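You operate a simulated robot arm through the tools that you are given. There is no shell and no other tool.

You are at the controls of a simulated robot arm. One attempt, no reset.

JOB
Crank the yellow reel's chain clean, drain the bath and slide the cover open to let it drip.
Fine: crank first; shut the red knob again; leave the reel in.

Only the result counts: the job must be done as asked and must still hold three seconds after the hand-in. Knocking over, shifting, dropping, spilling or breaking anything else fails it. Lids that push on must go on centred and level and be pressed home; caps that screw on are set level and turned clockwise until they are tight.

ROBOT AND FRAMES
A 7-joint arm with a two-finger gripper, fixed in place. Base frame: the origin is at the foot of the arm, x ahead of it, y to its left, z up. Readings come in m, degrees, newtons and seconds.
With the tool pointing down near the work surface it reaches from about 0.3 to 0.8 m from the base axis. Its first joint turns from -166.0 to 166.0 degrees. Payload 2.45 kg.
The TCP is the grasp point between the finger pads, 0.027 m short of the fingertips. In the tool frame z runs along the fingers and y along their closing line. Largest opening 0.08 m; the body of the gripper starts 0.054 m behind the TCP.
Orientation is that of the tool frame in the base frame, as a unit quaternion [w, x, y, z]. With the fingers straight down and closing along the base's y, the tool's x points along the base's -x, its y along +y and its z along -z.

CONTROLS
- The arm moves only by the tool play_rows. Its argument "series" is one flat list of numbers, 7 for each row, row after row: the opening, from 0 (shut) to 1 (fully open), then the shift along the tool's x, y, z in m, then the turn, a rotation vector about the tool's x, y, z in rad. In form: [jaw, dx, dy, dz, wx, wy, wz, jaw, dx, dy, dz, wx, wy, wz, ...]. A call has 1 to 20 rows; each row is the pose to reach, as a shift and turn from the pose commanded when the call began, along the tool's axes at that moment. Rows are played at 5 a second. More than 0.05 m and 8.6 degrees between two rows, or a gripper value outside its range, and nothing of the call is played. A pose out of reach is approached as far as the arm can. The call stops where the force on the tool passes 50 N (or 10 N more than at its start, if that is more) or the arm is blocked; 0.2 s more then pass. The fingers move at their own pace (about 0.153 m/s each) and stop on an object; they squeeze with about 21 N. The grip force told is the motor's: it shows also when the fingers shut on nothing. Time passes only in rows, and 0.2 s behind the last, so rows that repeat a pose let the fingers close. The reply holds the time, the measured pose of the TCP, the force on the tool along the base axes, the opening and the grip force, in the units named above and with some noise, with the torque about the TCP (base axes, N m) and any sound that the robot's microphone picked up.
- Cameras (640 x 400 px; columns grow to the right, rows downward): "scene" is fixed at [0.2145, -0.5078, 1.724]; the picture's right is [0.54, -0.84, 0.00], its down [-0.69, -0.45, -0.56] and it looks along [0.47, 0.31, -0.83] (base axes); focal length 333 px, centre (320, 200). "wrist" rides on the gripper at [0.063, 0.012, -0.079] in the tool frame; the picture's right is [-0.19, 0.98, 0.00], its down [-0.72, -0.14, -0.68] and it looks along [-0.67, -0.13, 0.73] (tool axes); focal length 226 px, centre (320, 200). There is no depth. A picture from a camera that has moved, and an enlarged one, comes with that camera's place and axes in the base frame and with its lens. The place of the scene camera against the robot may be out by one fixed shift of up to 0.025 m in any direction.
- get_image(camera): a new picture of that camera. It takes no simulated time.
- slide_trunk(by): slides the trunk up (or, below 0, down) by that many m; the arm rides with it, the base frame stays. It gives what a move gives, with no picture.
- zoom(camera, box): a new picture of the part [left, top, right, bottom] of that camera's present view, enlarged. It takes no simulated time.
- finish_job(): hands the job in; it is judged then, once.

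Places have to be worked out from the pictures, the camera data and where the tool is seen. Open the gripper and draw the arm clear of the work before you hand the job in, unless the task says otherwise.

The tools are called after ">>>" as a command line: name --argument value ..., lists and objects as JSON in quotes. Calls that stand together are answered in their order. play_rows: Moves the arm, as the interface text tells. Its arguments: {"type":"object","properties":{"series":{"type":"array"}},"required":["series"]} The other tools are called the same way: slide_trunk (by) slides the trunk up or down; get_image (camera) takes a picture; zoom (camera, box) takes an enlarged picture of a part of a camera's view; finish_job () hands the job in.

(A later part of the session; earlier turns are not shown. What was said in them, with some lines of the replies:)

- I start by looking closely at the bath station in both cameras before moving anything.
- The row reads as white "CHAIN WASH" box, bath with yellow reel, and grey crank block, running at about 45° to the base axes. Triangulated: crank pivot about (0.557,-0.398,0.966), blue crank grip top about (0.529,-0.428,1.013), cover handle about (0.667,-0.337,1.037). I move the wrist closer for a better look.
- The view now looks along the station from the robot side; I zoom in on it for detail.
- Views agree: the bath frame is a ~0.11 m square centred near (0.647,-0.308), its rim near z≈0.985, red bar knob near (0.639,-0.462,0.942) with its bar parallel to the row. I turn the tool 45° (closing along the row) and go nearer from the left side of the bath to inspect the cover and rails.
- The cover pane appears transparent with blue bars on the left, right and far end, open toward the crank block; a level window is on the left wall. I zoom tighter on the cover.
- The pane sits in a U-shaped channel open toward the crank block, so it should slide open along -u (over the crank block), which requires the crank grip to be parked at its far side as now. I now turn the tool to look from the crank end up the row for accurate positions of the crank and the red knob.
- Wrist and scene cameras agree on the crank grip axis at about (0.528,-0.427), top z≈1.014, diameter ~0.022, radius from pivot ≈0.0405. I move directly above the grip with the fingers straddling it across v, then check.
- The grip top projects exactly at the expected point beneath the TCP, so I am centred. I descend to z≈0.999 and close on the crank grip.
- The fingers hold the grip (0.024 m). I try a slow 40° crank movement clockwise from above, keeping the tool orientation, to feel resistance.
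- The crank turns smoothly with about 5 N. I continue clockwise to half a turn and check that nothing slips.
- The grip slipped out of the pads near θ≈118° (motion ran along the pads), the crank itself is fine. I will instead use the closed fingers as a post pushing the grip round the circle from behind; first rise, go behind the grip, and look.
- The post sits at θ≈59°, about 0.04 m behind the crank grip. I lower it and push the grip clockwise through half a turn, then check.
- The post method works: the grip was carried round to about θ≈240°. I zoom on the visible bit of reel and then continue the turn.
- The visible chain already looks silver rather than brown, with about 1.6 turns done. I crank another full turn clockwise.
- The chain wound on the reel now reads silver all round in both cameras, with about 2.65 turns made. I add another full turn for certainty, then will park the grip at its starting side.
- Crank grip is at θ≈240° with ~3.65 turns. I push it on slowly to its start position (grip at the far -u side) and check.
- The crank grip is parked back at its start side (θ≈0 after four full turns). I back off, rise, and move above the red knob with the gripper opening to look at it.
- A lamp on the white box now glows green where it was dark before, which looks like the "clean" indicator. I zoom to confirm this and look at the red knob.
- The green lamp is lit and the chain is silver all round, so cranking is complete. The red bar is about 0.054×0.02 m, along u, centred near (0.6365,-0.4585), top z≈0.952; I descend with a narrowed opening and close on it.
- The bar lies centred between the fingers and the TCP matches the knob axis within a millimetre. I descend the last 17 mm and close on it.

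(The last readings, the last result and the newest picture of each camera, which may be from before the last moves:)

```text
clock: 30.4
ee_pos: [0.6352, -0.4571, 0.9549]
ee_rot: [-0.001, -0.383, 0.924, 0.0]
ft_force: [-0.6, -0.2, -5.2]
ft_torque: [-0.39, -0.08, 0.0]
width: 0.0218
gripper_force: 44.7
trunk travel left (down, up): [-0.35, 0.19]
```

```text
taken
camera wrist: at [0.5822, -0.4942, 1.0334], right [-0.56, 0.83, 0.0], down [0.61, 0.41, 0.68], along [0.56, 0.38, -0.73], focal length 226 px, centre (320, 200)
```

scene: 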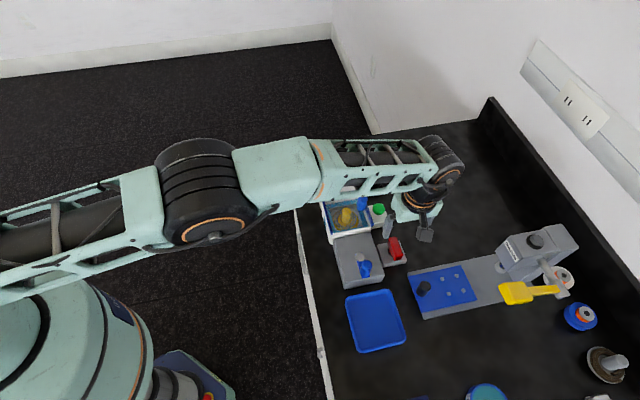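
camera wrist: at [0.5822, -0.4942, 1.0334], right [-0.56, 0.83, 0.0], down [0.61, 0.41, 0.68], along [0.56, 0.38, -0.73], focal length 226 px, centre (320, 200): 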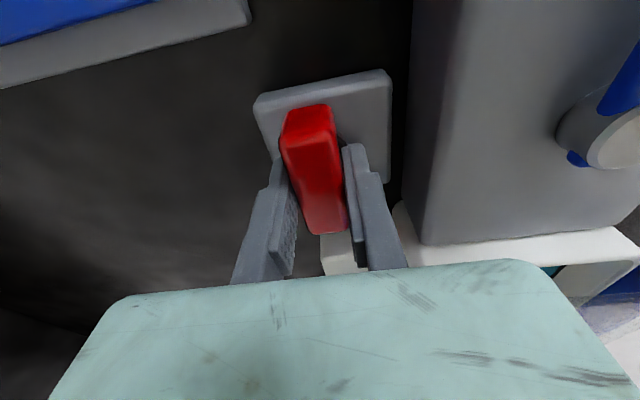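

The knob is held (0.022 m). I try a gentle ~17° counter-clockwise turn and read the torque.

>>> play_rows --series '[0, 0, 0, 0, 0, 0, -0.1, 0, 0, 0, 0, 0, 0, -0.2, 0, 0, 0, 0, 0, 0, -0.3]'

>>> get_image --camera "wrist"

```text
clock: 31.2
ee_pos: [0.6357, -0.4569, 0.9547]
ee_rot: [-0.001, -0.517, 0.856, 0.001]
ft_force: [-8.9, 10.7, -5.5]
ft_torque: [-1.05, 0.23, -0.03]
width: 0.0217
gripper_force: 44.8
trunk travel left (down, up): [-0.35, 0.19]
```

```text
taken
camera wrist: at [0.595, -0.5082, 1.0334], right [-0.78, 0.63, 0.0], down [0.46, 0.57, 0.68], along [0.43, 0.53, -0.73], focal length 226 px, centre (320, 200)
```

wrist: 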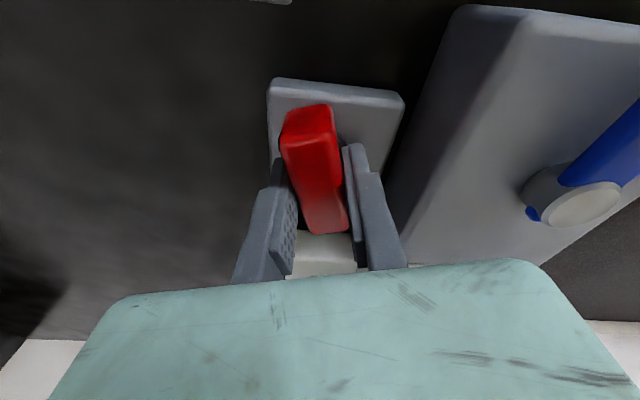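

It turns freely counter-clockwise; the side force of ~14 N suggests the knob axis lies a few mm toward -u from my TCP. I continue turning with a small arc correction.

>>> play_rows --series '[0, 0, 0.002, 0, 0, 0, -0.14, 0, 0.0002, 0.0026, 0, 0, 0, -0.28, 0, 0.0004, 0.0031, 0, 0, 0, -0.42, 0, 0.0006, 0.0036, 0, 0, 0, -0.56]'

>>> get_image --camera "wrist"

```text
clock: 32.2
ee_pos: [0.6348, -0.4564, 0.9543]
ee_rot: [0.0, 0.734, -0.679, 0.0]
ft_force: [2.4, 5.7, -5.2]
ft_torque: [0.92, 0.17, -0.03]
width: 0.0216
gripper_force: 45.0
trunk travel left (down, up): [-0.35, 0.19]
```

```text
taken
camera wrist: at [0.6268, -0.5219, 1.0333], right [-0.99, 0.12, 0.0], down [0.09, 0.73, 0.68], along [0.08, 0.68, -0.73], focal length 226 px, centre (320, 200)
```

wrist: 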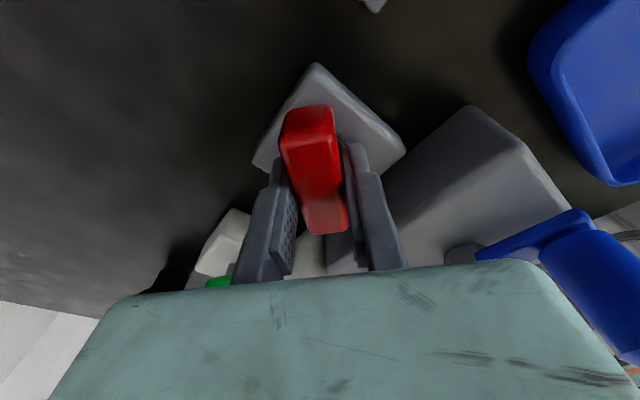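

Turned 49° so far with low load. I continue to about 90°.

>>> play_rows --series '[0, 0, 0.0004, 0, 0, 0, -0.14, 0, 0.0001, 0.0008, 0, 0, 0, -0.28, 0, 0.0003, 0.0012, 0, 0, 0, -0.42, 0, 0.0005, 0.0016, 0, 0, 0, -0.56, 0, 0.0007, 0.0019, 0, 0, 0, -0.7]'

>>> get_image --camera "wrist"

>>> zoom --camera "scene" --box '[310, 180, 430, 300]'

```text
clock: 33.4
ee_pos: [0.6335, -0.4571, 0.9543]
ee_rot: [0.001, 0.923, -0.386, 0.001]
ft_force: [10.0, 6.3, 2.1]
ft_torque: [-0.75, -1.27, 0.02]
width: 0.0218
gripper_force: 45.5
trunk travel left (down, up): [-0.35, 0.19]
```

```text
taken
camera wrist: at [0.6689, -0.512, 1.0335], right [-0.83, -0.55, 0.0], down [-0.4, 0.61, 0.68], along [-0.37, 0.57, -0.73], focal length 226 px, centre (320, 200)
```

wrist: 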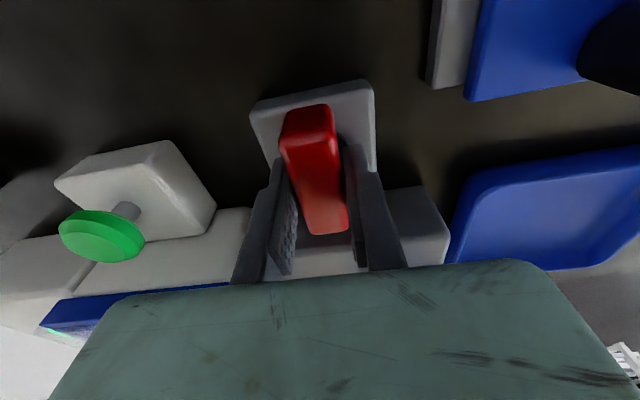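

```text
3.33 times, centred on (370, 240) of scene
camera zoom: at [0.2145, -0.5078, 1.724], right [0.54, -0.84, 0.0], down [-0.69, -0.45, -0.56], along [0.47, 0.31, -0.83], focal length 1109 px, centre (153, 67)
```

zoom: 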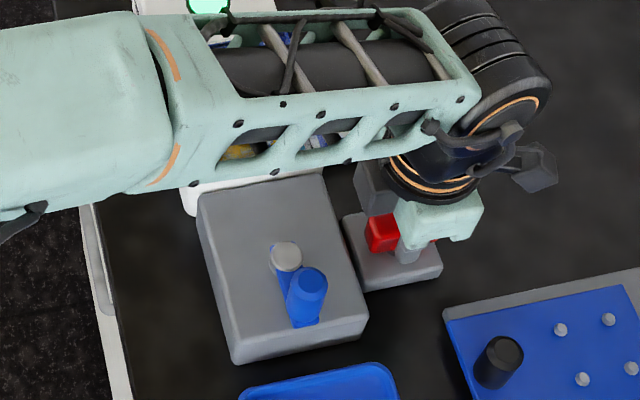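

The bar is now turned ~90° (along v). I nudge 6° further to see whether it is at its stop.

>>> play_rows --series '[0, 0, -0.0015, 0, 0, 0, -0.05, 0, 0, -0.0015, 0, 0, 0, -0.1, 0, 0, -0.0015, 0, 0, 0, -0.1]'

>>> get_image --camera "wrist"

```text
clock: 34.2
ee_pos: [0.6324, -0.4559, 0.9544]
ee_rot: [0.0, 0.94, -0.341, 0.0]
ft_force: [14.9, 2.3, 8.9]
ft_torque: [0.03, -0.14, -1.11]
width: 0.0227
gripper_force: 45.2
trunk travel left (down, up): [-0.35, 0.19]
```

```text
taken
camera wrist: at [0.6734, -0.5078, 1.0338], right [-0.78, -0.63, 0.0], down [-0.46, 0.57, 0.68], along [-0.43, 0.53, -0.73], focal length 226 px, centre (320, 200)
```

wrist: 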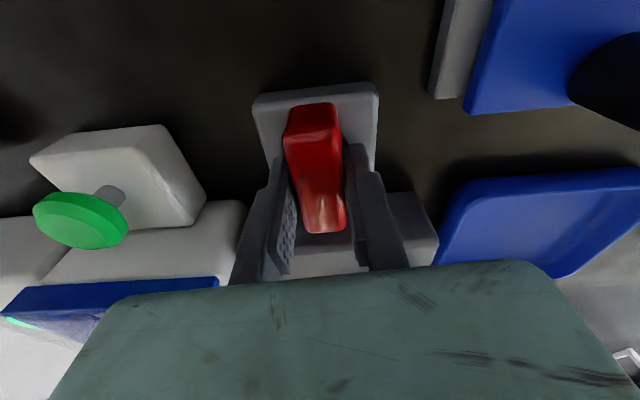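

The torque rose to 1.1 N·m, so the valve is at its open stop at 90°. I relax back, release, rise straight up and look at the bath level.

>>> play_rows --series '[0, 0, 0, 0, 0, 0, 0.09, 0.56, 0, 0, 0, 0, 0, 0.09, 0.56, 0, 0, 0, 0, 0, 0.09, 0.56, 0, 0, -0.04, 0, 0, 0.09, 0.56, 0, 0, -0.08, 0, 0, 0.09, 0.56, 0, 0, -0.12, 0, 0, 0.09]'

>>> get_image --camera "wrist"

>>> get_image --camera "scene"

```text
clock: 35.6
ee_pos: [0.6297, -0.4564, 1.074]
ee_rot: [0.0, 0.924, -0.383, -0.001]
ft_force: [-0.5, 1.2, 0.0]
ft_torque: [0.01, -0.02, 0.02]
width: 0.0449
gripper_force: 0.1
trunk travel left (down, up): [-0.35, 0.19]
```

```text
taken
camera wrist: at [0.6657, -0.5108, 1.1536], right [-0.83, -0.56, 0.0], down [-0.41, 0.61, 0.68], along [-0.38, 0.57, -0.73], focal length 226 px, centre (320, 200)
```

wrist: 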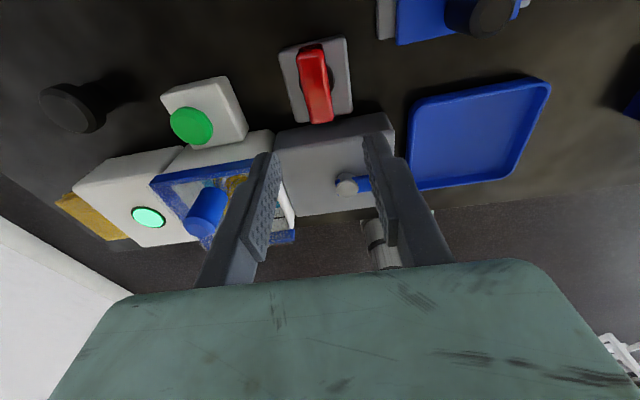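

```text
taken
```

scene: 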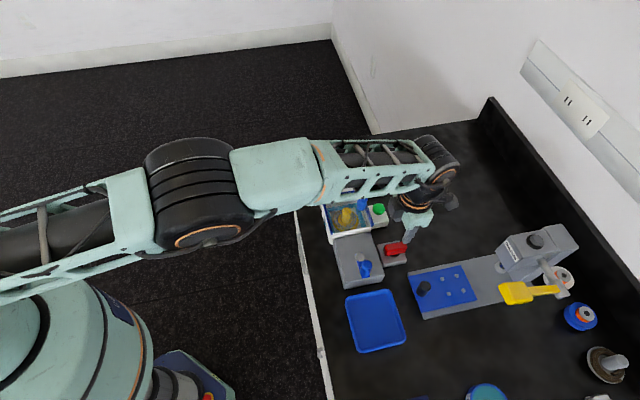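

The valve stands open by itself (bar along v). I zoom into the bath in both views to judge the liquid level.

>>> zoom --camera "scene" --box '[310, 190, 410, 265]'

>>> zoom --camera "wrist" --box '[120, 120, 360, 270]'

```text
5.33 times, centred on (360, 228) of scene
camera zoom: at [0.2145, -0.5078, 1.724], right [0.54, -0.84, 0.0], down [-0.69, -0.45, -0.56], along [0.47, 0.31, -0.83], focal length 1774 px, centre (107, 53)
```

zoom: 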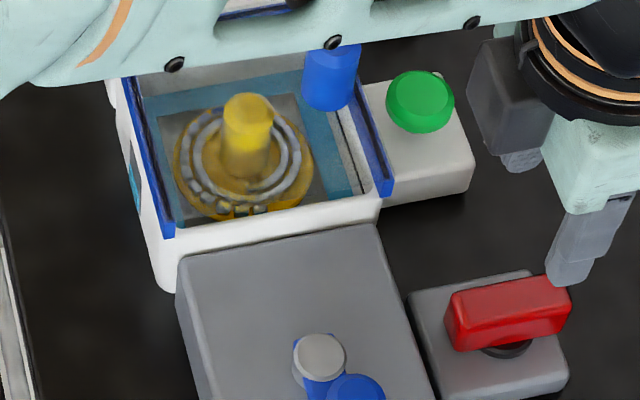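

```text
2.67 times, centred on (240, 195) of wrist
camera zoom: at [0.6657, -0.5108, 1.1536], right [-0.83, -0.56, 0.0], down [-0.41, 0.61, 0.68], along [-0.38, 0.57, -0.73], focal length 603 px, centre (533, 213)
```

zoom: 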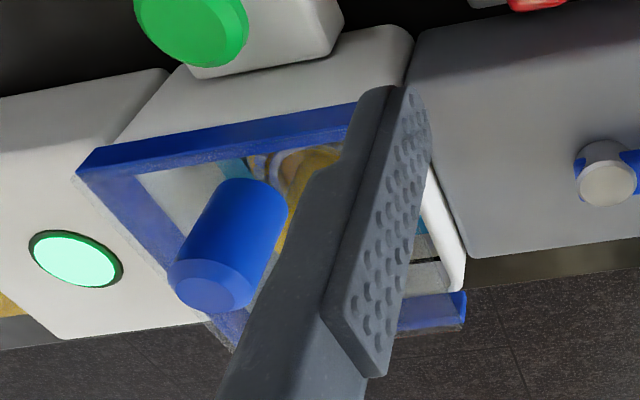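

The liquid seems to be dropping; I wait four seconds in place and compare.

>>> play_rows --series '[0.56, 0, 0, 0, 0, 0, 0, 0.56, 0, 0, 0, 0, 0, 0, 0.56, 0, 0, 0, 0, 0, 0, 0.56, 0, 0, 0, 0, 0, 0, 0.56, 0, 0, 0, 0, 0, 0, 0.56, 0, 0, 0, 0, 0, 0, 0.56, 0, 0, 0, 0, 0, 0, 0.56, 0, 0, 0, 0, 0, 0, 0.56, 0, 0, 0, 0, 0, 0, 0.56, 0, 0, 0, 0, 0, 0, 0.56, 0, 0, 0, 0, 0, 0, 0.56, 0, 0, 0, 0, 0, 0, 0.56, 0, 0, 0, 0, 0, 0, 0.56, 0, 0, 0, 0, 0, 0, 0.56, 0, 0, 0, 0, 0, 0, 0.56, 0, 0, 0, 0, 0, 0, 0.56, 0, 0, 0, 0, 0, 0, 0.56, 0, 0, 0, 0, 0, 0, 0.56, 0, 0, 0, 0, 0, 0, 0.56, 0, 0, 0, 0, 0, 0]'

>>> zoom --camera "scene" --box '[310, 190, 410, 265]'

>>> zoom --camera "scene" --box '[315, 200, 355, 250]'

```text
clock: 39.8
ee_pos: [0.6312, -0.4566, 1.0744]
ee_rot: [0.0, 0.924, -0.383, 0.0]
ft_force: [0.5, 0.6, 0.1]
ft_torque: [0.01, -0.05, 0.0]
width: 0.0446
gripper_force: 0.0
trunk travel left (down, up): [-0.35, 0.19]
```

```text
5.33 times, centred on (360, 228) of scene
camera zoom: at [0.2145, -0.5078, 1.724], right [0.54, -0.84, 0.0], down [-0.69, -0.45, -0.56], along [0.47, 0.31, -0.83], focal length 1774 px, centre (107, 53)
```

zoom: 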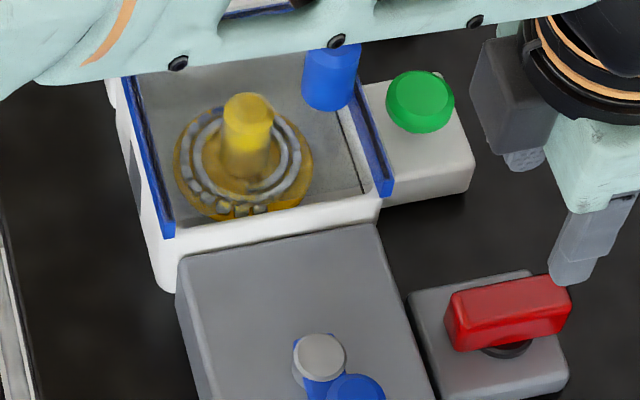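

```text
8.00 times, centred on (335, 225) of scene
camera zoom: at [0.2145, -0.5078, 1.724], right [0.54, -0.84, 0.0], down [-0.69, -0.45, -0.56], along [0.47, 0.31, -0.83], focal length 2662 px, centre (200, 0)
```

zoom: 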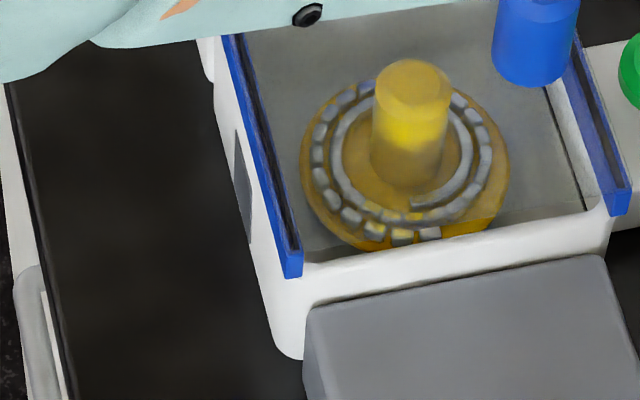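

The bath is empty: the teal liquid and the window's blue are gone. I go back down on the red knob (bar now along v) and grip it to shut it again.

>>> play_rows --series '[0.56, 0.0037, -0.0017, 0.0, 0, 0, 0, 0.56, 0.0037, -0.0017, 0.04, 0, 0, 0, 0.56, 0.0037, -0.0017, 0.08, 0, 0, 0, 0.56, 0.0037, -0.0017, 0.12, 0, 0, 0, 0.56, 0.0037, -0.0017, 0.12, 0, 0, 0, 0.2, 0.0037, -0.0017, 0.12, 0, 0, 0, 0, 0.0037, -0.0017, 0.12, 0, 0, 0, 0, 0.0037, -0.0017, 0.12, 0, 0, 0]'

>>> get_image --camera "wrist"

```text
clock: 41.6
ee_pos: [0.6344, -0.4564, 0.9516]
ee_rot: [0.0, 0.924, -0.383, -0.002]
ft_force: [-3.8, 5.6, -11.2]
ft_torque: [-0.47, -0.66, 0.0]
width: 0.0215
gripper_force: 45.5
trunk travel left (down, up): [-0.35, 0.19]
```

```text
taken
camera wrist: at [0.6696, -0.5118, 1.0312], right [-0.83, -0.56, 0.0], down [-0.41, 0.61, 0.68], along [-0.38, 0.57, -0.73], focal length 226 px, centre (320, 200)
```

wrist: 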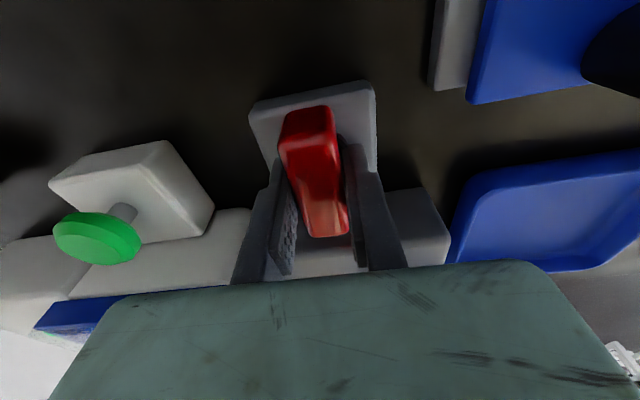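

The knob is gripped again. I turn it clockwise halfway and check the side forces.

>>> play_rows --series '[0, 0, 0, 0, 0, 0, 0.14, 0, 0, 0, 0, 0, 0, 0.28, 0, 0, 0, 0, 0, 0, 0.42, 0, 0, 0, 0, 0, 0, 0.56, 0, 0, 0, 0, 0, 0, 0.7]'

>>> get_image --camera "wrist"

```text
clock: 42.8
ee_pos: [0.6357, -0.4555, 0.9526]
ee_rot: [0.001, 0.736, -0.677, -0.002]
ft_force: [-21.1, 15.4, -21.3]
ft_torque: [0.17, -0.63, -0.07]
width: 0.0219
gripper_force: 44.7
trunk travel left (down, up): [-0.35, 0.19]
```

```text
taken
camera wrist: at [0.6276, -0.5221, 1.0316], right [-0.99, 0.11, 0.0], down [0.08, 0.73, 0.68], along [0.07, 0.68, -0.73], focal length 226 px, centre (320, 200)
```

wrist: 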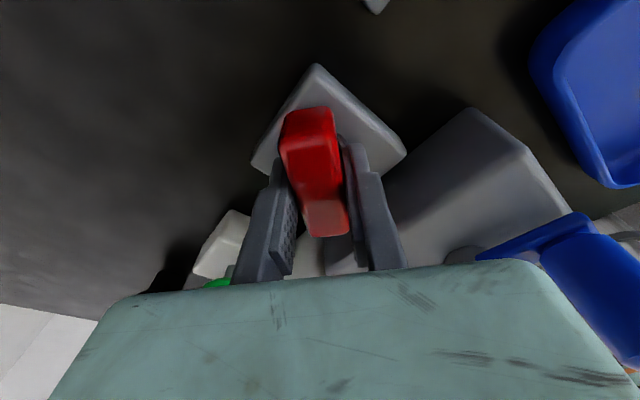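

Side load of ~26 N toward -v shows my pivot guess is ~2 mm off; I shift the commanded centre accordingly and finish the turn in smaller steps.

>>> play_rows --series '[0, -0.0019, 0.0016, 0.001, 0, 0, 0.0, 0, -0.0021, 0.0018, 0.001, 0, 0, 0.14, 0, -0.0021, 0.0018, 0.001, 0, 0, 0.28, 0, -0.0021, 0.0018, 0.001, 0, 0, 0.42]'

```text
clock: 43.8
ee_pos: [0.6358, -0.4559, 0.9529]
ee_rot: [0.0, -0.579, 0.816, -0.001]
ft_force: [1.6, 2.6, -20.6]
ft_torque: [-0.25, -0.1, 0.0]
width: 0.0217
gripper_force: 44.9
trunk travel left (down, up): [-0.35, 0.19]
```

Side force is now ~3 N. I finish the turn to the closed stop, with a slight press at the end.

>>> play_rows --series '[0, 0, 0, 0.001, 0, 0, 0.14, 0, 0, 0, 0.0015, 0, 0, 0.28, 0, 0, 0, 0.0015, 0, 0, 0.42, 0, 0, 0, 0.0015, 0, 0, 0.46, 0, 0, 0, 0.0015, 0, 0, 0.48, 0, 0, 0, 0.0015, 0, 0, 0.48]'

>>> get_image --camera "wrist"

```text
clock: 45.2
ee_pos: [0.6356, -0.4564, 0.9533]
ee_rot: [0.0, -0.368, 0.93, -0.001]
ft_force: [10.1, -7.3, 3.1]
ft_torque: [0.36, 0.85, 0.98]
width: 0.0219
gripper_force: 45.1
trunk travel left (down, up): [-0.35, 0.19]
```

```text
taken
camera wrist: at [0.5807, -0.4924, 1.0319], right [-0.53, 0.85, 0.0], down [0.62, 0.39, 0.68], along [0.58, 0.36, -0.73], focal length 226 px, centre (320, 200)
```

wrist: 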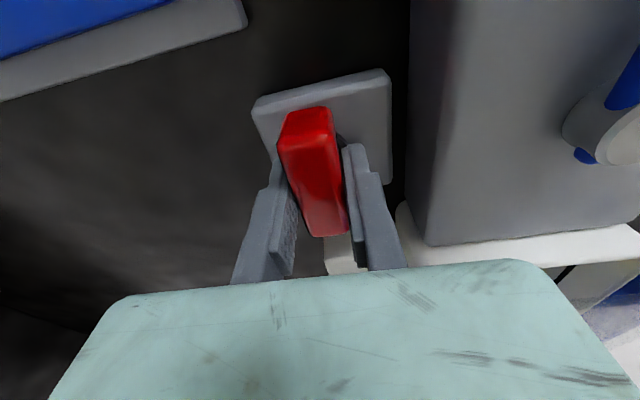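

Torque reached 0.98 N·m at the closed stop, so the valve is shut. I relax the twist a hair, open, rise and look.

>>> play_rows --series '[0, 0, 0, 0, 0, 0, -0.02, 0.56, 0, 0, 0, 0, 0, -0.02, 0.56, 0, 0, 0, 0, 0, -0.02, 0.56, 0, 0, -0.04, 0, 0, -0.02, 0.56, 0, 0, -0.08, 0, 0, -0.02, 0.56, 0, 0, -0.12, 0, 0, -0.02, 0.56, 0, 0, -0.14, 0, 0, -0.02]'

>>> get_image --camera "wrist"

>>> zoom --camera "scene" --box '[310, 190, 430, 290]'

```text
clock: 46.8
ee_pos: [0.6346, -0.457, 1.0889]
ee_rot: [-0.001, -0.379, 0.925, 0.002]
ft_force: [0.5, -0.1, -0.5]
ft_torque: [0.02, 0.0, -0.01]
width: 0.0447
gripper_force: 0.1
trunk travel left (down, up): [-0.35, 0.19]
```

```text
taken
camera wrist: at [0.5795, -0.4941, 1.1686], right [-0.55, 0.84, 0.0], down [0.61, 0.4, 0.68], along [0.57, 0.37, -0.73], focal length 226 px, centre (320, 200)
```

wrist: 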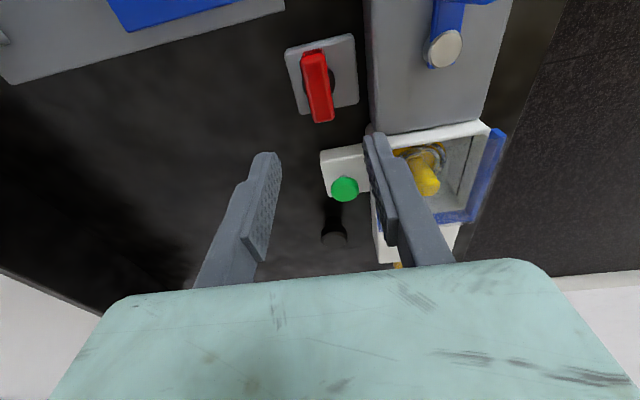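

```text
4.00 times, centred on (370, 240) of scene
camera zoom: at [0.2145, -0.5078, 1.724], right [0.54, -0.84, 0.0], down [-0.69, -0.45, -0.56], along [0.47, 0.31, -0.83], focal length 1331 px, centre (120, 40)
```

zoom: 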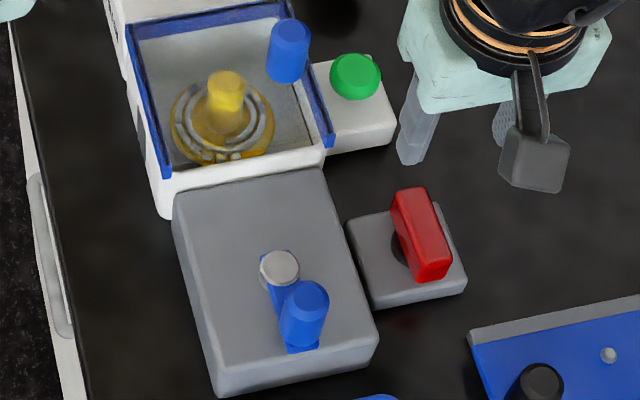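

The knob is back at its closed orientation, bath empty, crank parked. Next, the cover: its handle axis is at about (0.667,-0.3365), top z≈1.037; I move above it while turning the tool so the fingers close along u.

>>> play_rows --series '[0.6, -0.0098, 0.0057, -0.001, 0, 0, 0.1422, 0.6, -0.0196, 0.0115, -0.002, 0, 0, 0.2844, 0.6, -0.0294, 0.0172, -0.003, 0, 0, 0.4266, 0.6, -0.0392, 0.023, -0.004, 0, 0, 0.5688, 0.6, -0.049, 0.0287, -0.005, 0, 0, 0.711, 0.6, -0.0588, 0.0344, -0.006, 0, 0, 0.8532, 0.6, -0.0686, 0.0402, -0.007, 0, 0, 0.9954, 0.6, -0.0784, 0.0459, -0.008, 0, 0, 1.1376, 0.6, -0.0882, 0.0516, -0.009, 0, 0, 1.2798, 0.6, -0.098, 0.0574, -0.01, 0, 0, 1.422, 0.6, -0.1077, 0.0631, -0.011, 0, 0, 1.564, 0.6, -0.1077, 0.0631, -0.011, 0, 0, 1.564]'

>>> get_image --camera "wrist"

>>> zoom --camera "wrist" --box '[220, 20, 440, 200]'

>>> zoom --camera "scene" --box '[300, 140, 430, 290]'

```text
clock: 49.4
ee_pos: [0.6666, -0.3356, 1.102]
ee_rot: [0.0, 0.385, 0.923, 0.0]
ft_force: [0.6, -0.1, -1.1]
ft_torque: [-0.05, -0.01, 0.02]
width: 0.0479
gripper_force: 0.0
trunk travel left (down, up): [-0.35, 0.19]
```

```text
taken
camera wrist: at [0.6307, -0.2828, 1.1821], right [0.83, 0.55, 0.0], down [0.41, -0.61, 0.68], along [0.38, -0.57, -0.73], focal length 226 px, centre (320, 200)
```

wrist: 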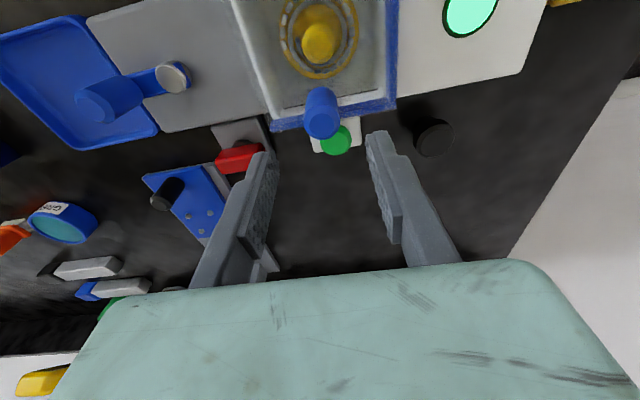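

```text
2.22 times, centred on (330, 110) of wrist
camera zoom: at [0.6307, -0.2828, 1.1821], right [0.83, 0.55, 0.0], down [0.41, -0.61, 0.68], along [0.38, -0.57, -0.73], focal length 502 px, centre (298, 400)
```

zoom: 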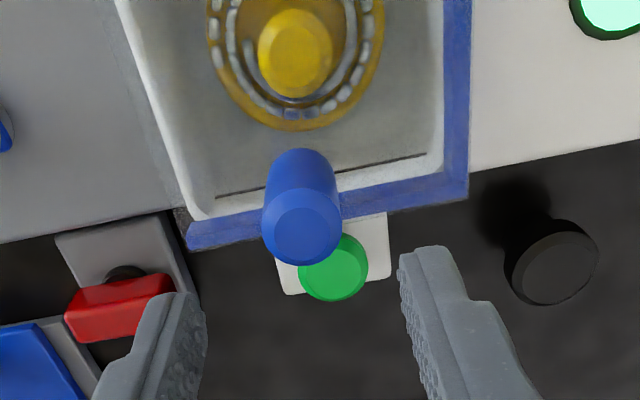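

```text
2.67 times, centred on (365, 215) of scene
camera zoom: at [0.2145, -0.5078, 1.724], right [0.54, -0.84, 0.0], down [-0.69, -0.45, -0.56], along [0.47, 0.31, -0.83], focal length 887 px, centre (200, 160)
```

zoom: 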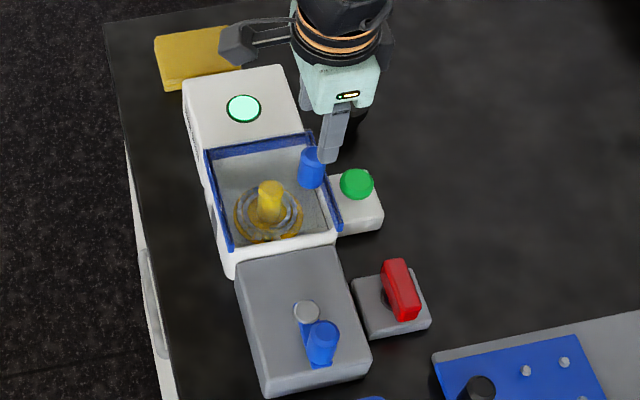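

I am aligned over the cover handle within about a millimetre. I descend to z≈1.027 and close on it.

>>> play_rows --series '[0.6, 0, 0, 0.03, 0, 0, 0, 0.6, 0, 0, 0.06, 0, 0, 0, 0.6, 0, 0, 0.075, 0, 0, 0, 0.6, 0, 0, 0.075, 0, 0, 0, 0.2, 0, 0, 0.075, 0, 0, 0, 0, 0, 0, 0.075, 0, 0, 0, 0, 0, 0, 0.075, 0, 0, 0]'

>>> get_image --camera "wrist"

>>> zoom --camera "scene" --box '[310, 170, 410, 250]'

```text
clock: 51.0
ee_pos: [0.6669, -0.334, 1.0269]
ee_rot: [-0.001, 0.384, 0.923, 0.0]
ft_force: [1.6, 4.8, -5.1]
ft_torque: [0.04, -0.94, 0.17]
width: 0.0244
gripper_force: 45.6
trunk travel left (down, up): [-0.35, 0.19]
```

```text
taken
camera wrist: at [0.6308, -0.2821, 1.1062], right [0.83, 0.56, 0.0], down [0.41, -0.61, 0.68], along [0.38, -0.57, -0.73], focal length 226 px, centre (320, 200)
```

wrist: 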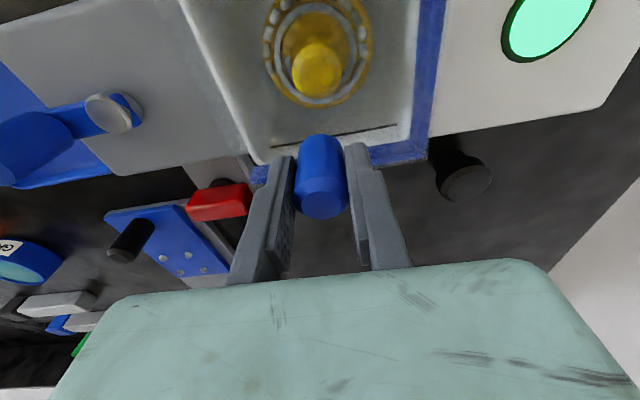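

```text
5.00 times, centred on (360, 210) of scene
camera zoom: at [0.2145, -0.5078, 1.724], right [0.54, -0.84, 0.0], down [-0.69, -0.45, -0.56], along [0.47, 0.31, -0.83], focal length 1664 px, centre (120, 150)
```

zoom: 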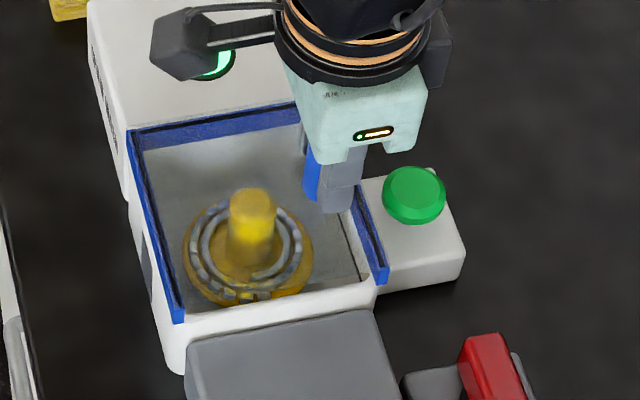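

The cover handle is held. I test sliding 10 mm toward -u (tool -y) and read the force.

>>> play_rows --series '[0, 0, -0.003, 0, 0, 0, 0, 0, 0, -0.006, 0, 0, 0, 0, 0, 0, -0.01, 0, 0, 0, 0]'

>>> zoom --camera "scene" --box '[310, 170, 410, 250]'

>>> get_image --camera "wrist"

```text
clock: 51.8
ee_pos: [0.6678, -0.3355, 1.0284]
ee_rot: [0.001, 0.381, 0.925, 0.002]
ft_force: [35.3, 29.0, -4.5]
ft_torque: [0.6, 1.16, -0.02]
width: 0.0245
gripper_force: 45.2
trunk travel left (down, up): [-0.35, 0.19]
```

```text
5.00 times, centred on (360, 210) of scene
camera zoom: at [0.2145, -0.5078, 1.724], right [0.54, -0.84, 0.0], down [-0.69, -0.45, -0.56], along [0.47, 0.31, -0.83], focal length 1664 px, centre (120, 150)
```

zoom: 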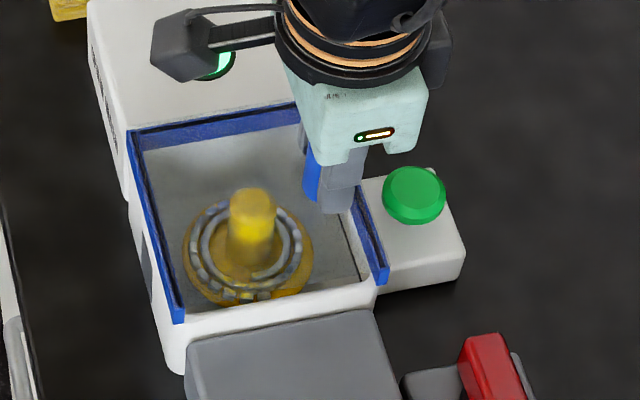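

```text
taken
camera wrist: at [0.6301, -0.2827, 1.1063], right [0.83, 0.56, 0.0], down [0.41, -0.61, 0.68], along [0.38, -0.56, -0.73], focal length 226 px, centre (320, 200)
```

wrist: 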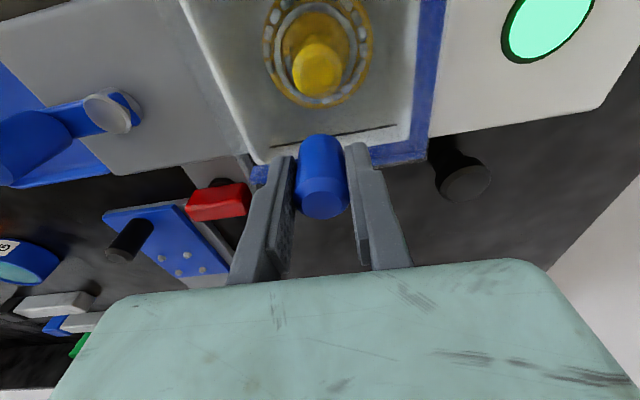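

It did not budge (~45 N), so -u is blocked. I relax back and test +u gently (5 mm).

>>> play_rows --series '[0, 0, 0.005, 0, 0, 0, 0, 0, 0, 0.0085, 0, 0, 0, 0, 0, 0, 0.0085, 0, 0, 0, 0]'

>>> play_rows --series '[0, 0, 0.002, 0, 0, 0, 0, 0, 0, 0.0045, 0, 0, 0, 0, 0, 0, 0.007, 0, 0, 0, 0]'

```text
clock: 52.6
ee_pos: [0.6669, -0.3344, 1.027]
ee_rot: [-0.002, 0.384, 0.923, -0.001]
ft_force: [8.3, 17.1, 1.1]
ft_torque: [0.81, -0.73, 0.0]
width: 0.0245
gripper_force: 45.0
trunk travel left (down, up): [-0.35, 0.19]
```

```text
clock: 53.4
ee_pos: [0.6701, -0.3323, 1.0269]
ee_rot: [-0.002, 0.384, 0.923, 0.0]
ft_force: [-8.7, 6.3, -6.2]
ft_torque: [-0.03, -1.02, -0.13]
width: 0.0243
gripper_force: 45.5
trunk travel left (down, up): [-0.35, 0.19]
```

+u moves freely (3.7 mm with ~2 N along the track), so the cover opens over the white box. I slide it 45 mm toward +u and check.

>>> play_rows --series '[0, 0.001, 0.008, 0, 0, 0, 0, 0, 0.001, 0.016, 0, 0, 0, 0, 0, 0.001, 0.024, 0, 0, 0, 0, 0, 0.001, 0.032, 0, 0, 0, 0, 0, 0.001, 0.04, 0, 0, 0, 0]'

>>> get_image --camera "wrist"

>>> zoom --camera "scene" --box '[300, 150, 410, 250]'

```text
clock: 54.6
ee_pos: [0.6997, -0.3013, 1.0265]
ee_rot: [-0.001, 0.383, 0.924, 0.0]
ft_force: [-1.2, 1.9, -14.4]
ft_torque: [-0.02, -0.89, -0.13]
width: 0.0244
gripper_force: 44.6
trunk travel left (down, up): [-0.35, 0.19]
```

```text
taken
camera wrist: at [0.664, -0.249, 1.1064], right [0.83, 0.56, 0.0], down [0.41, -0.61, 0.68], along [0.38, -0.57, -0.73], focal length 226 px, centre (320, 200)
```

wrist: 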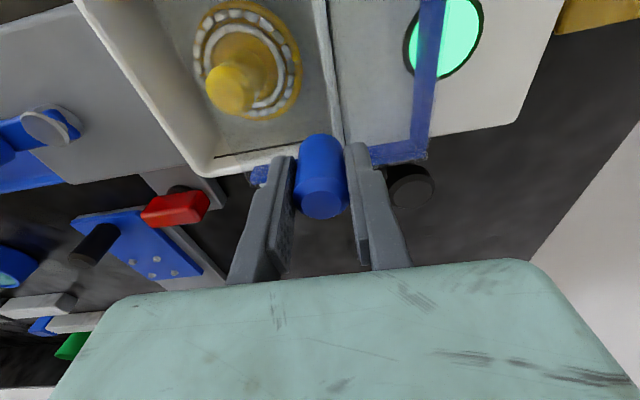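

```text
4.00 times, centred on (355, 200) of scene
camera zoom: at [0.2145, -0.5078, 1.724], right [0.54, -0.84, 0.0], down [-0.69, -0.45, -0.56], along [0.47, 0.31, -0.83], focal length 1331 px, centre (180, 200)
```

zoom: 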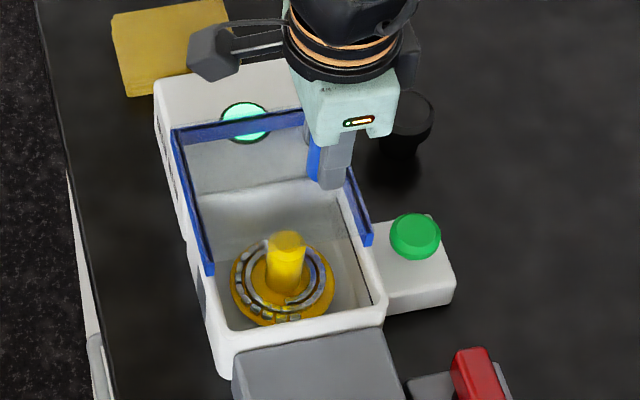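

The cover with its blue frame is sliding over the white box and is about half open. I continue another 45 mm, with slight easing down.

>>> play_rows --series '[0, 0, 0.008, 0.0008, 0, 0, 0, 0, 0, 0.016, 0.001, 0, 0, 0, 0, 0, 0.024, 0.001, 0, 0, 0, 0, 0, 0.032, 0.001, 0, 0, 0, 0, 0, 0.04, 0.001, 0, 0, 0]'

>>> get_image --camera "wrist"

>>> zoom --camera "scene" --box '[300, 150, 410, 250]'

```text
clock: 55.8
ee_pos: [0.7281, -0.2748, 1.0272]
ee_rot: [0.001, 0.384, 0.923, 0.0]
ft_force: [-2.1, -1.4, -2.0]
ft_torque: [0.02, -0.8, -0.07]
width: 0.024
gripper_force: 45.4
trunk travel left (down, up): [-0.35, 0.19]
```

```text
taken
camera wrist: at [0.6911, -0.2216, 1.1063], right [0.83, 0.56, 0.0], down [0.41, -0.61, 0.68], along [0.38, -0.57, -0.73], focal length 226 px, centre (320, 200)
```

wrist: 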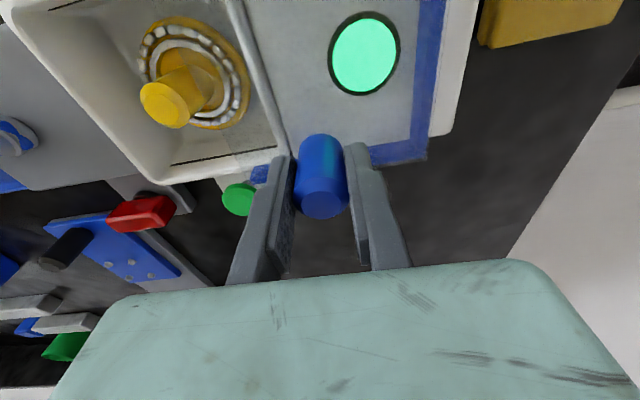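

```text
4.00 times, centred on (355, 200) of scene
camera zoom: at [0.2145, -0.5078, 1.724], right [0.54, -0.84, 0.0], down [-0.69, -0.45, -0.56], along [0.47, 0.31, -0.83], focal length 1331 px, centre (180, 200)
```

zoom: 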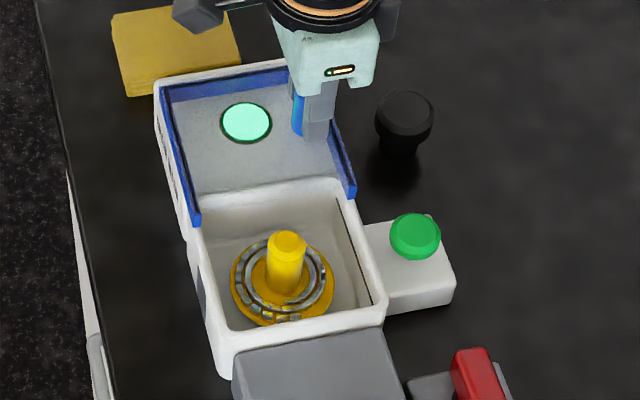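

The cover is almost clear of the basin with low force. I keep sliding in small steps until the end stop is felt.

>>> play_rows --series '[0, 0, 0.005, 0, 0, 0, 0, 0, 0, 0.01, 0, 0, 0, 0, 0, 0, 0.015, 0, 0, 0, 0]'

>>> zoom --camera "scene" --box '[300, 150, 410, 250]'

```text
clock: 56.6
ee_pos: [0.7394, -0.2636, 1.0274]
ee_rot: [0.0, 0.385, 0.923, 0.0]
ft_force: [3.5, -1.1, 1.7]
ft_torque: [-0.69, 0.32, -0.14]
width: 0.0241
gripper_force: 45.0
trunk travel left (down, up): [-0.35, 0.19]
```

```text
4.00 times, centred on (355, 200) of scene
camera zoom: at [0.2145, -0.5078, 1.724], right [0.54, -0.84, 0.0], down [-0.69, -0.45, -0.56], along [0.47, 0.31, -0.83], focal length 1331 px, centre (180, 200)
```

zoom: 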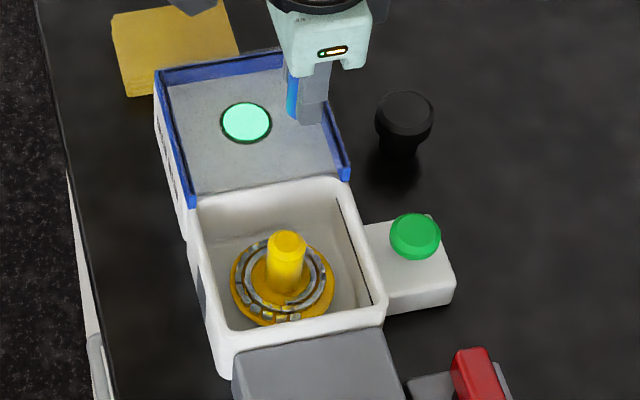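

The cover now lies entirely over the white box. I test a few more millimetres for the stop.

>>> play_rows --series '[0, 0, 0.003, 0, 0, 0, 0, 0, 0, 0.006, 0, 0, 0, 0, 0, 0, 0.006, 0, 0, 0, 0]'

>>> zoom --camera "scene" --box '[300, 150, 410, 250]'

```text
clock: 57.4
ee_pos: [0.7425, -0.2604, 1.0267]
ee_rot: [0.0, 0.383, 0.924, 0.0]
ft_force: [3.7, -1.3, 2.1]
ft_torque: [-0.77, 0.2, -0.01]
width: 0.0243
gripper_force: 44.9
trunk travel left (down, up): [-0.35, 0.19]
```

```text
4.00 times, centred on (355, 200) of scene
camera zoom: at [0.2145, -0.5078, 1.724], right [0.54, -0.84, 0.0], down [-0.69, -0.45, -0.56], along [0.47, 0.31, -0.83], focal length 1331 px, centre (180, 200)
```

zoom: 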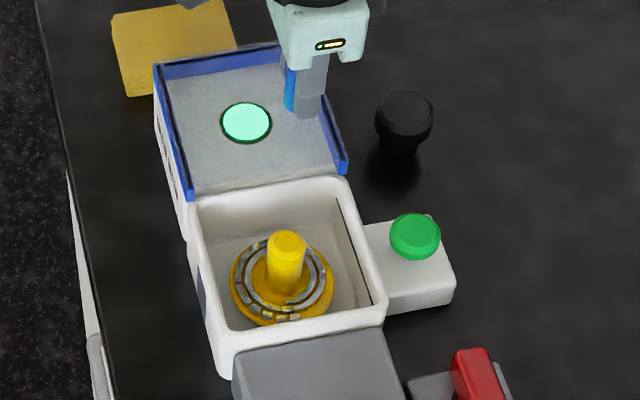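

Still sliding freely with the frame flush to the box's far end. I try 6 mm more in small steps, watching for the stop.

>>> play_rows --series '[0, 0, 0.002, 0, 0, 0, 0, 0, 0, 0.004, 0, 0, 0, 0, 0, 0, 0.006, 0, 0, 0, 0]'

>>> zoom --camera "scene" --box '[300, 150, 410, 250]'

```text
clock: 58.2
ee_pos: [0.7434, -0.2583, 1.0271]
ee_rot: [0.0, 0.386, 0.922, -0.001]
ft_force: [-13.3, -12.5, 12.6]
ft_torque: [1.19, -0.13, -0.13]
width: 0.0246
gripper_force: 44.9
trunk travel left (down, up): [-0.35, 0.19]
```

```text
4.00 times, centred on (355, 200) of scene
camera zoom: at [0.2145, -0.5078, 1.724], right [0.54, -0.84, 0.0], down [-0.69, -0.45, -0.56], along [0.47, 0.31, -0.83], focal length 1331 px, centre (180, 200)
```

zoom: 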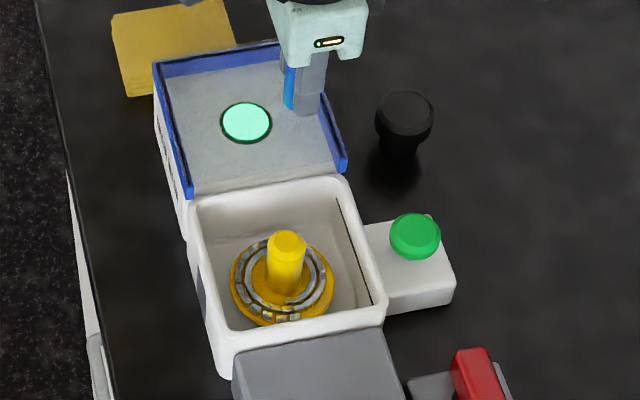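

The stop is felt (~18 N against +u), so the cover is fully open. I ease off, open the fingers and rise straight up.

>>> play_rows --series '[0, 0, -0.004, 0, 0, 0, 0, 0.3, 0, -0.004, 0, 0, 0, 0, 0.6, 0, -0.004, 0, 0, 0, 0, 0.6, 0, -0.004, 0, 0, 0, 0, 0.6, 0, -0.004, -0.03, 0, 0, 0, 0.6, 0, -0.004, -0.07, 0, 0, 0, 0.6, 0, -0.004, -0.11, 0, 0, 0]'

>>> get_image --camera "wrist"

>>> get_image --camera "scene"

```text
clock: 59.8
ee_pos: [0.7418, -0.2598, 1.1378]
ee_rot: [-0.001, 0.384, 0.923, 0.0]
ft_force: [0.1, 0.2, 0.6]
ft_torque: [-0.01, -0.04, 0.03]
width: 0.0478
gripper_force: 0.0
trunk travel left (down, up): [-0.35, 0.19]
```

```text
taken
camera wrist: at [0.7053, -0.2077, 1.2169], right [0.83, 0.55, 0.0], down [0.41, -0.61, 0.68], along [0.38, -0.57, -0.73], focal length 226 px, centre (320, 200)
```

wrist: 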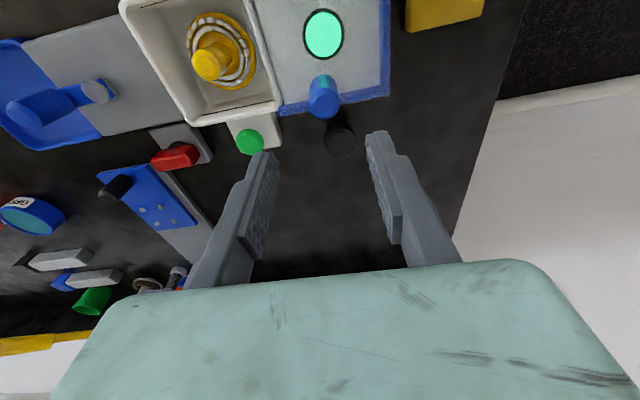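

```text
taken
```

scene: 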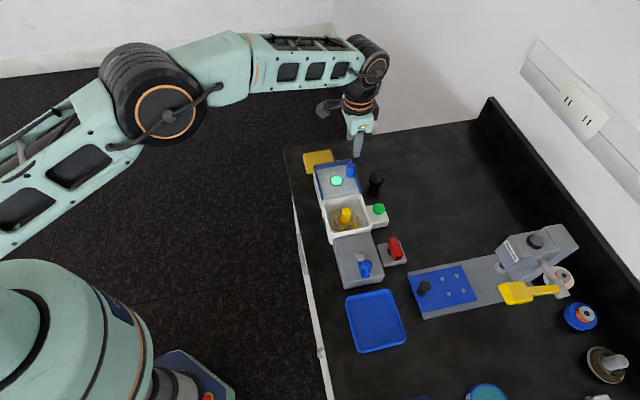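

Cover released and resting open. I withdraw the arm up and back toward the robot with the gripper open, then check everything.

>>> play_rows --series '[1, 0.0306, -0.0165, -0.0133, 0, 0, 0, 1, 0.0613, -0.033, -0.0267, 0, 0, 0, 1, 0.0919, -0.0495, -0.04, 0, 0, 0, 1, 0.1225, -0.066, -0.0533, 0, 0, 0, 1, 0.1532, -0.0825, -0.0667, 0, 0, 0, 1, 0.1838, -0.099, -0.08, 0, 0, 0, 1, 0.1838, -0.099, -0.08, 0, 0, 0, 1, 0.1838, -0.099, -0.08, 0, 0, 0]'

>>> get_image --camera "wrist"

>>> zoom --camera "scene" --box '[295, 140, 425, 300]'

>>> zoom --camera "scene" --box '[315, 190, 380, 245]'

```text
clock: 61.6
ee_pos: [0.5397, -0.1992, 1.2187]
ee_rot: [0.0, 0.385, 0.923, 0.0]
ft_force: [0.5, -0.1, -0.5]
ft_torque: [0.0, 0.02, 0.01]
width: 0.0799
gripper_force: 0.1
trunk travel left (down, up): [-0.35, 0.19]
```

```text
taken
camera wrist: at [0.5044, -0.1457, 1.2971], right [0.83, 0.55, 0.0], down [0.4, -0.61, 0.68], along [0.38, -0.57, -0.73], focal length 226 px, centre (320, 200)
```

wrist: 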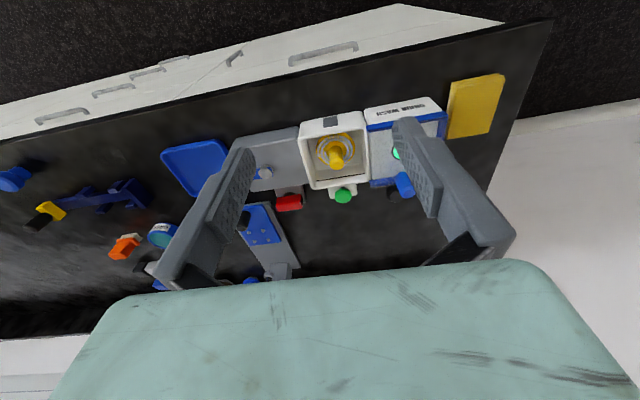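

```text
2.50 times, centred on (360, 220) of scene
camera zoom: at [0.2145, -0.5078, 1.724], right [0.54, -0.84, 0.0], down [-0.69, -0.45, -0.56], along [0.47, 0.31, -0.83], focal length 832 px, centre (220, 150)
```

zoom: 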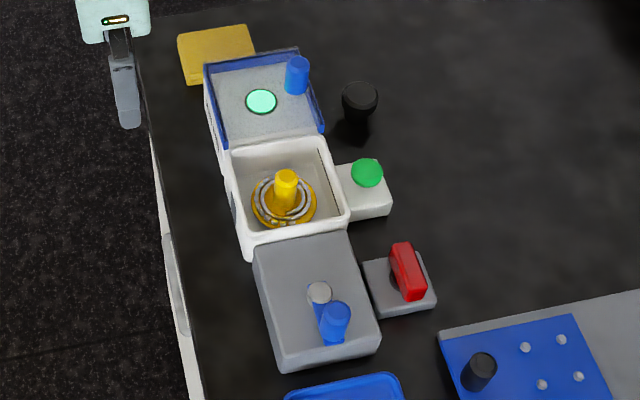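

```text
7.27 times, centred on (348, 218) of scene
camera zoom: at [0.2145, -0.5078, 1.724], right [0.54, -0.84, 0.0], down [-0.69, -0.45, -0.56], along [0.47, 0.31, -0.83], focal length 2420 px, centre (120, 73)
```

zoom: 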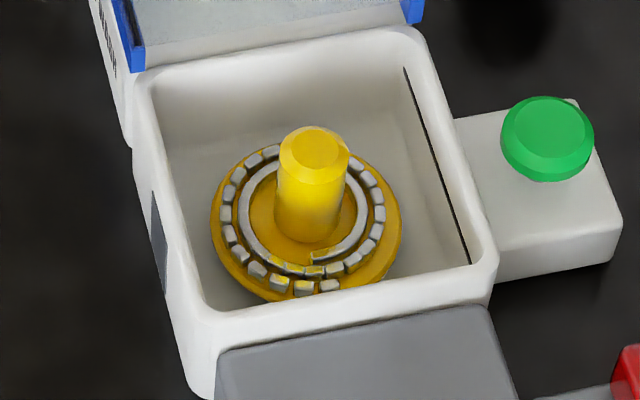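

Final check: the chain is silver with the lamp green, and the basin is dry with its window grey. The red knob is back in its original closed position, the reel is seated, the cover is fully open at its stop, and nothing else has moved. The arm is clear with the gripper open, so I hand the job in.

>>> finish_job

```text
The job is handed in.
```

The job is done and handed in; I have not seen the judge's verdict.

- **Crank:** I turned the blue crank four full turns clockwise. The chain went from brown to silver and the lamp on the white box came on green. The grip slipped out of the fingers once early on. After that I pushed it round with the fingers closed, and it ended where it started.
- **Drain:** I turned the red knob 90° counter-clockwise to its stop and waited until the bath was empty and the level window went grey.
- **Red knob:** I turned it back clockwise to its stop, and it sits in its original position.
- **Cover:** It slides toward the white box, not toward the crank. I slid it fully open to its stop, and the reel is still seated in the bath.

Nothing else on the bench looked moved in the last pictures. The arm is clear with the gripper open.
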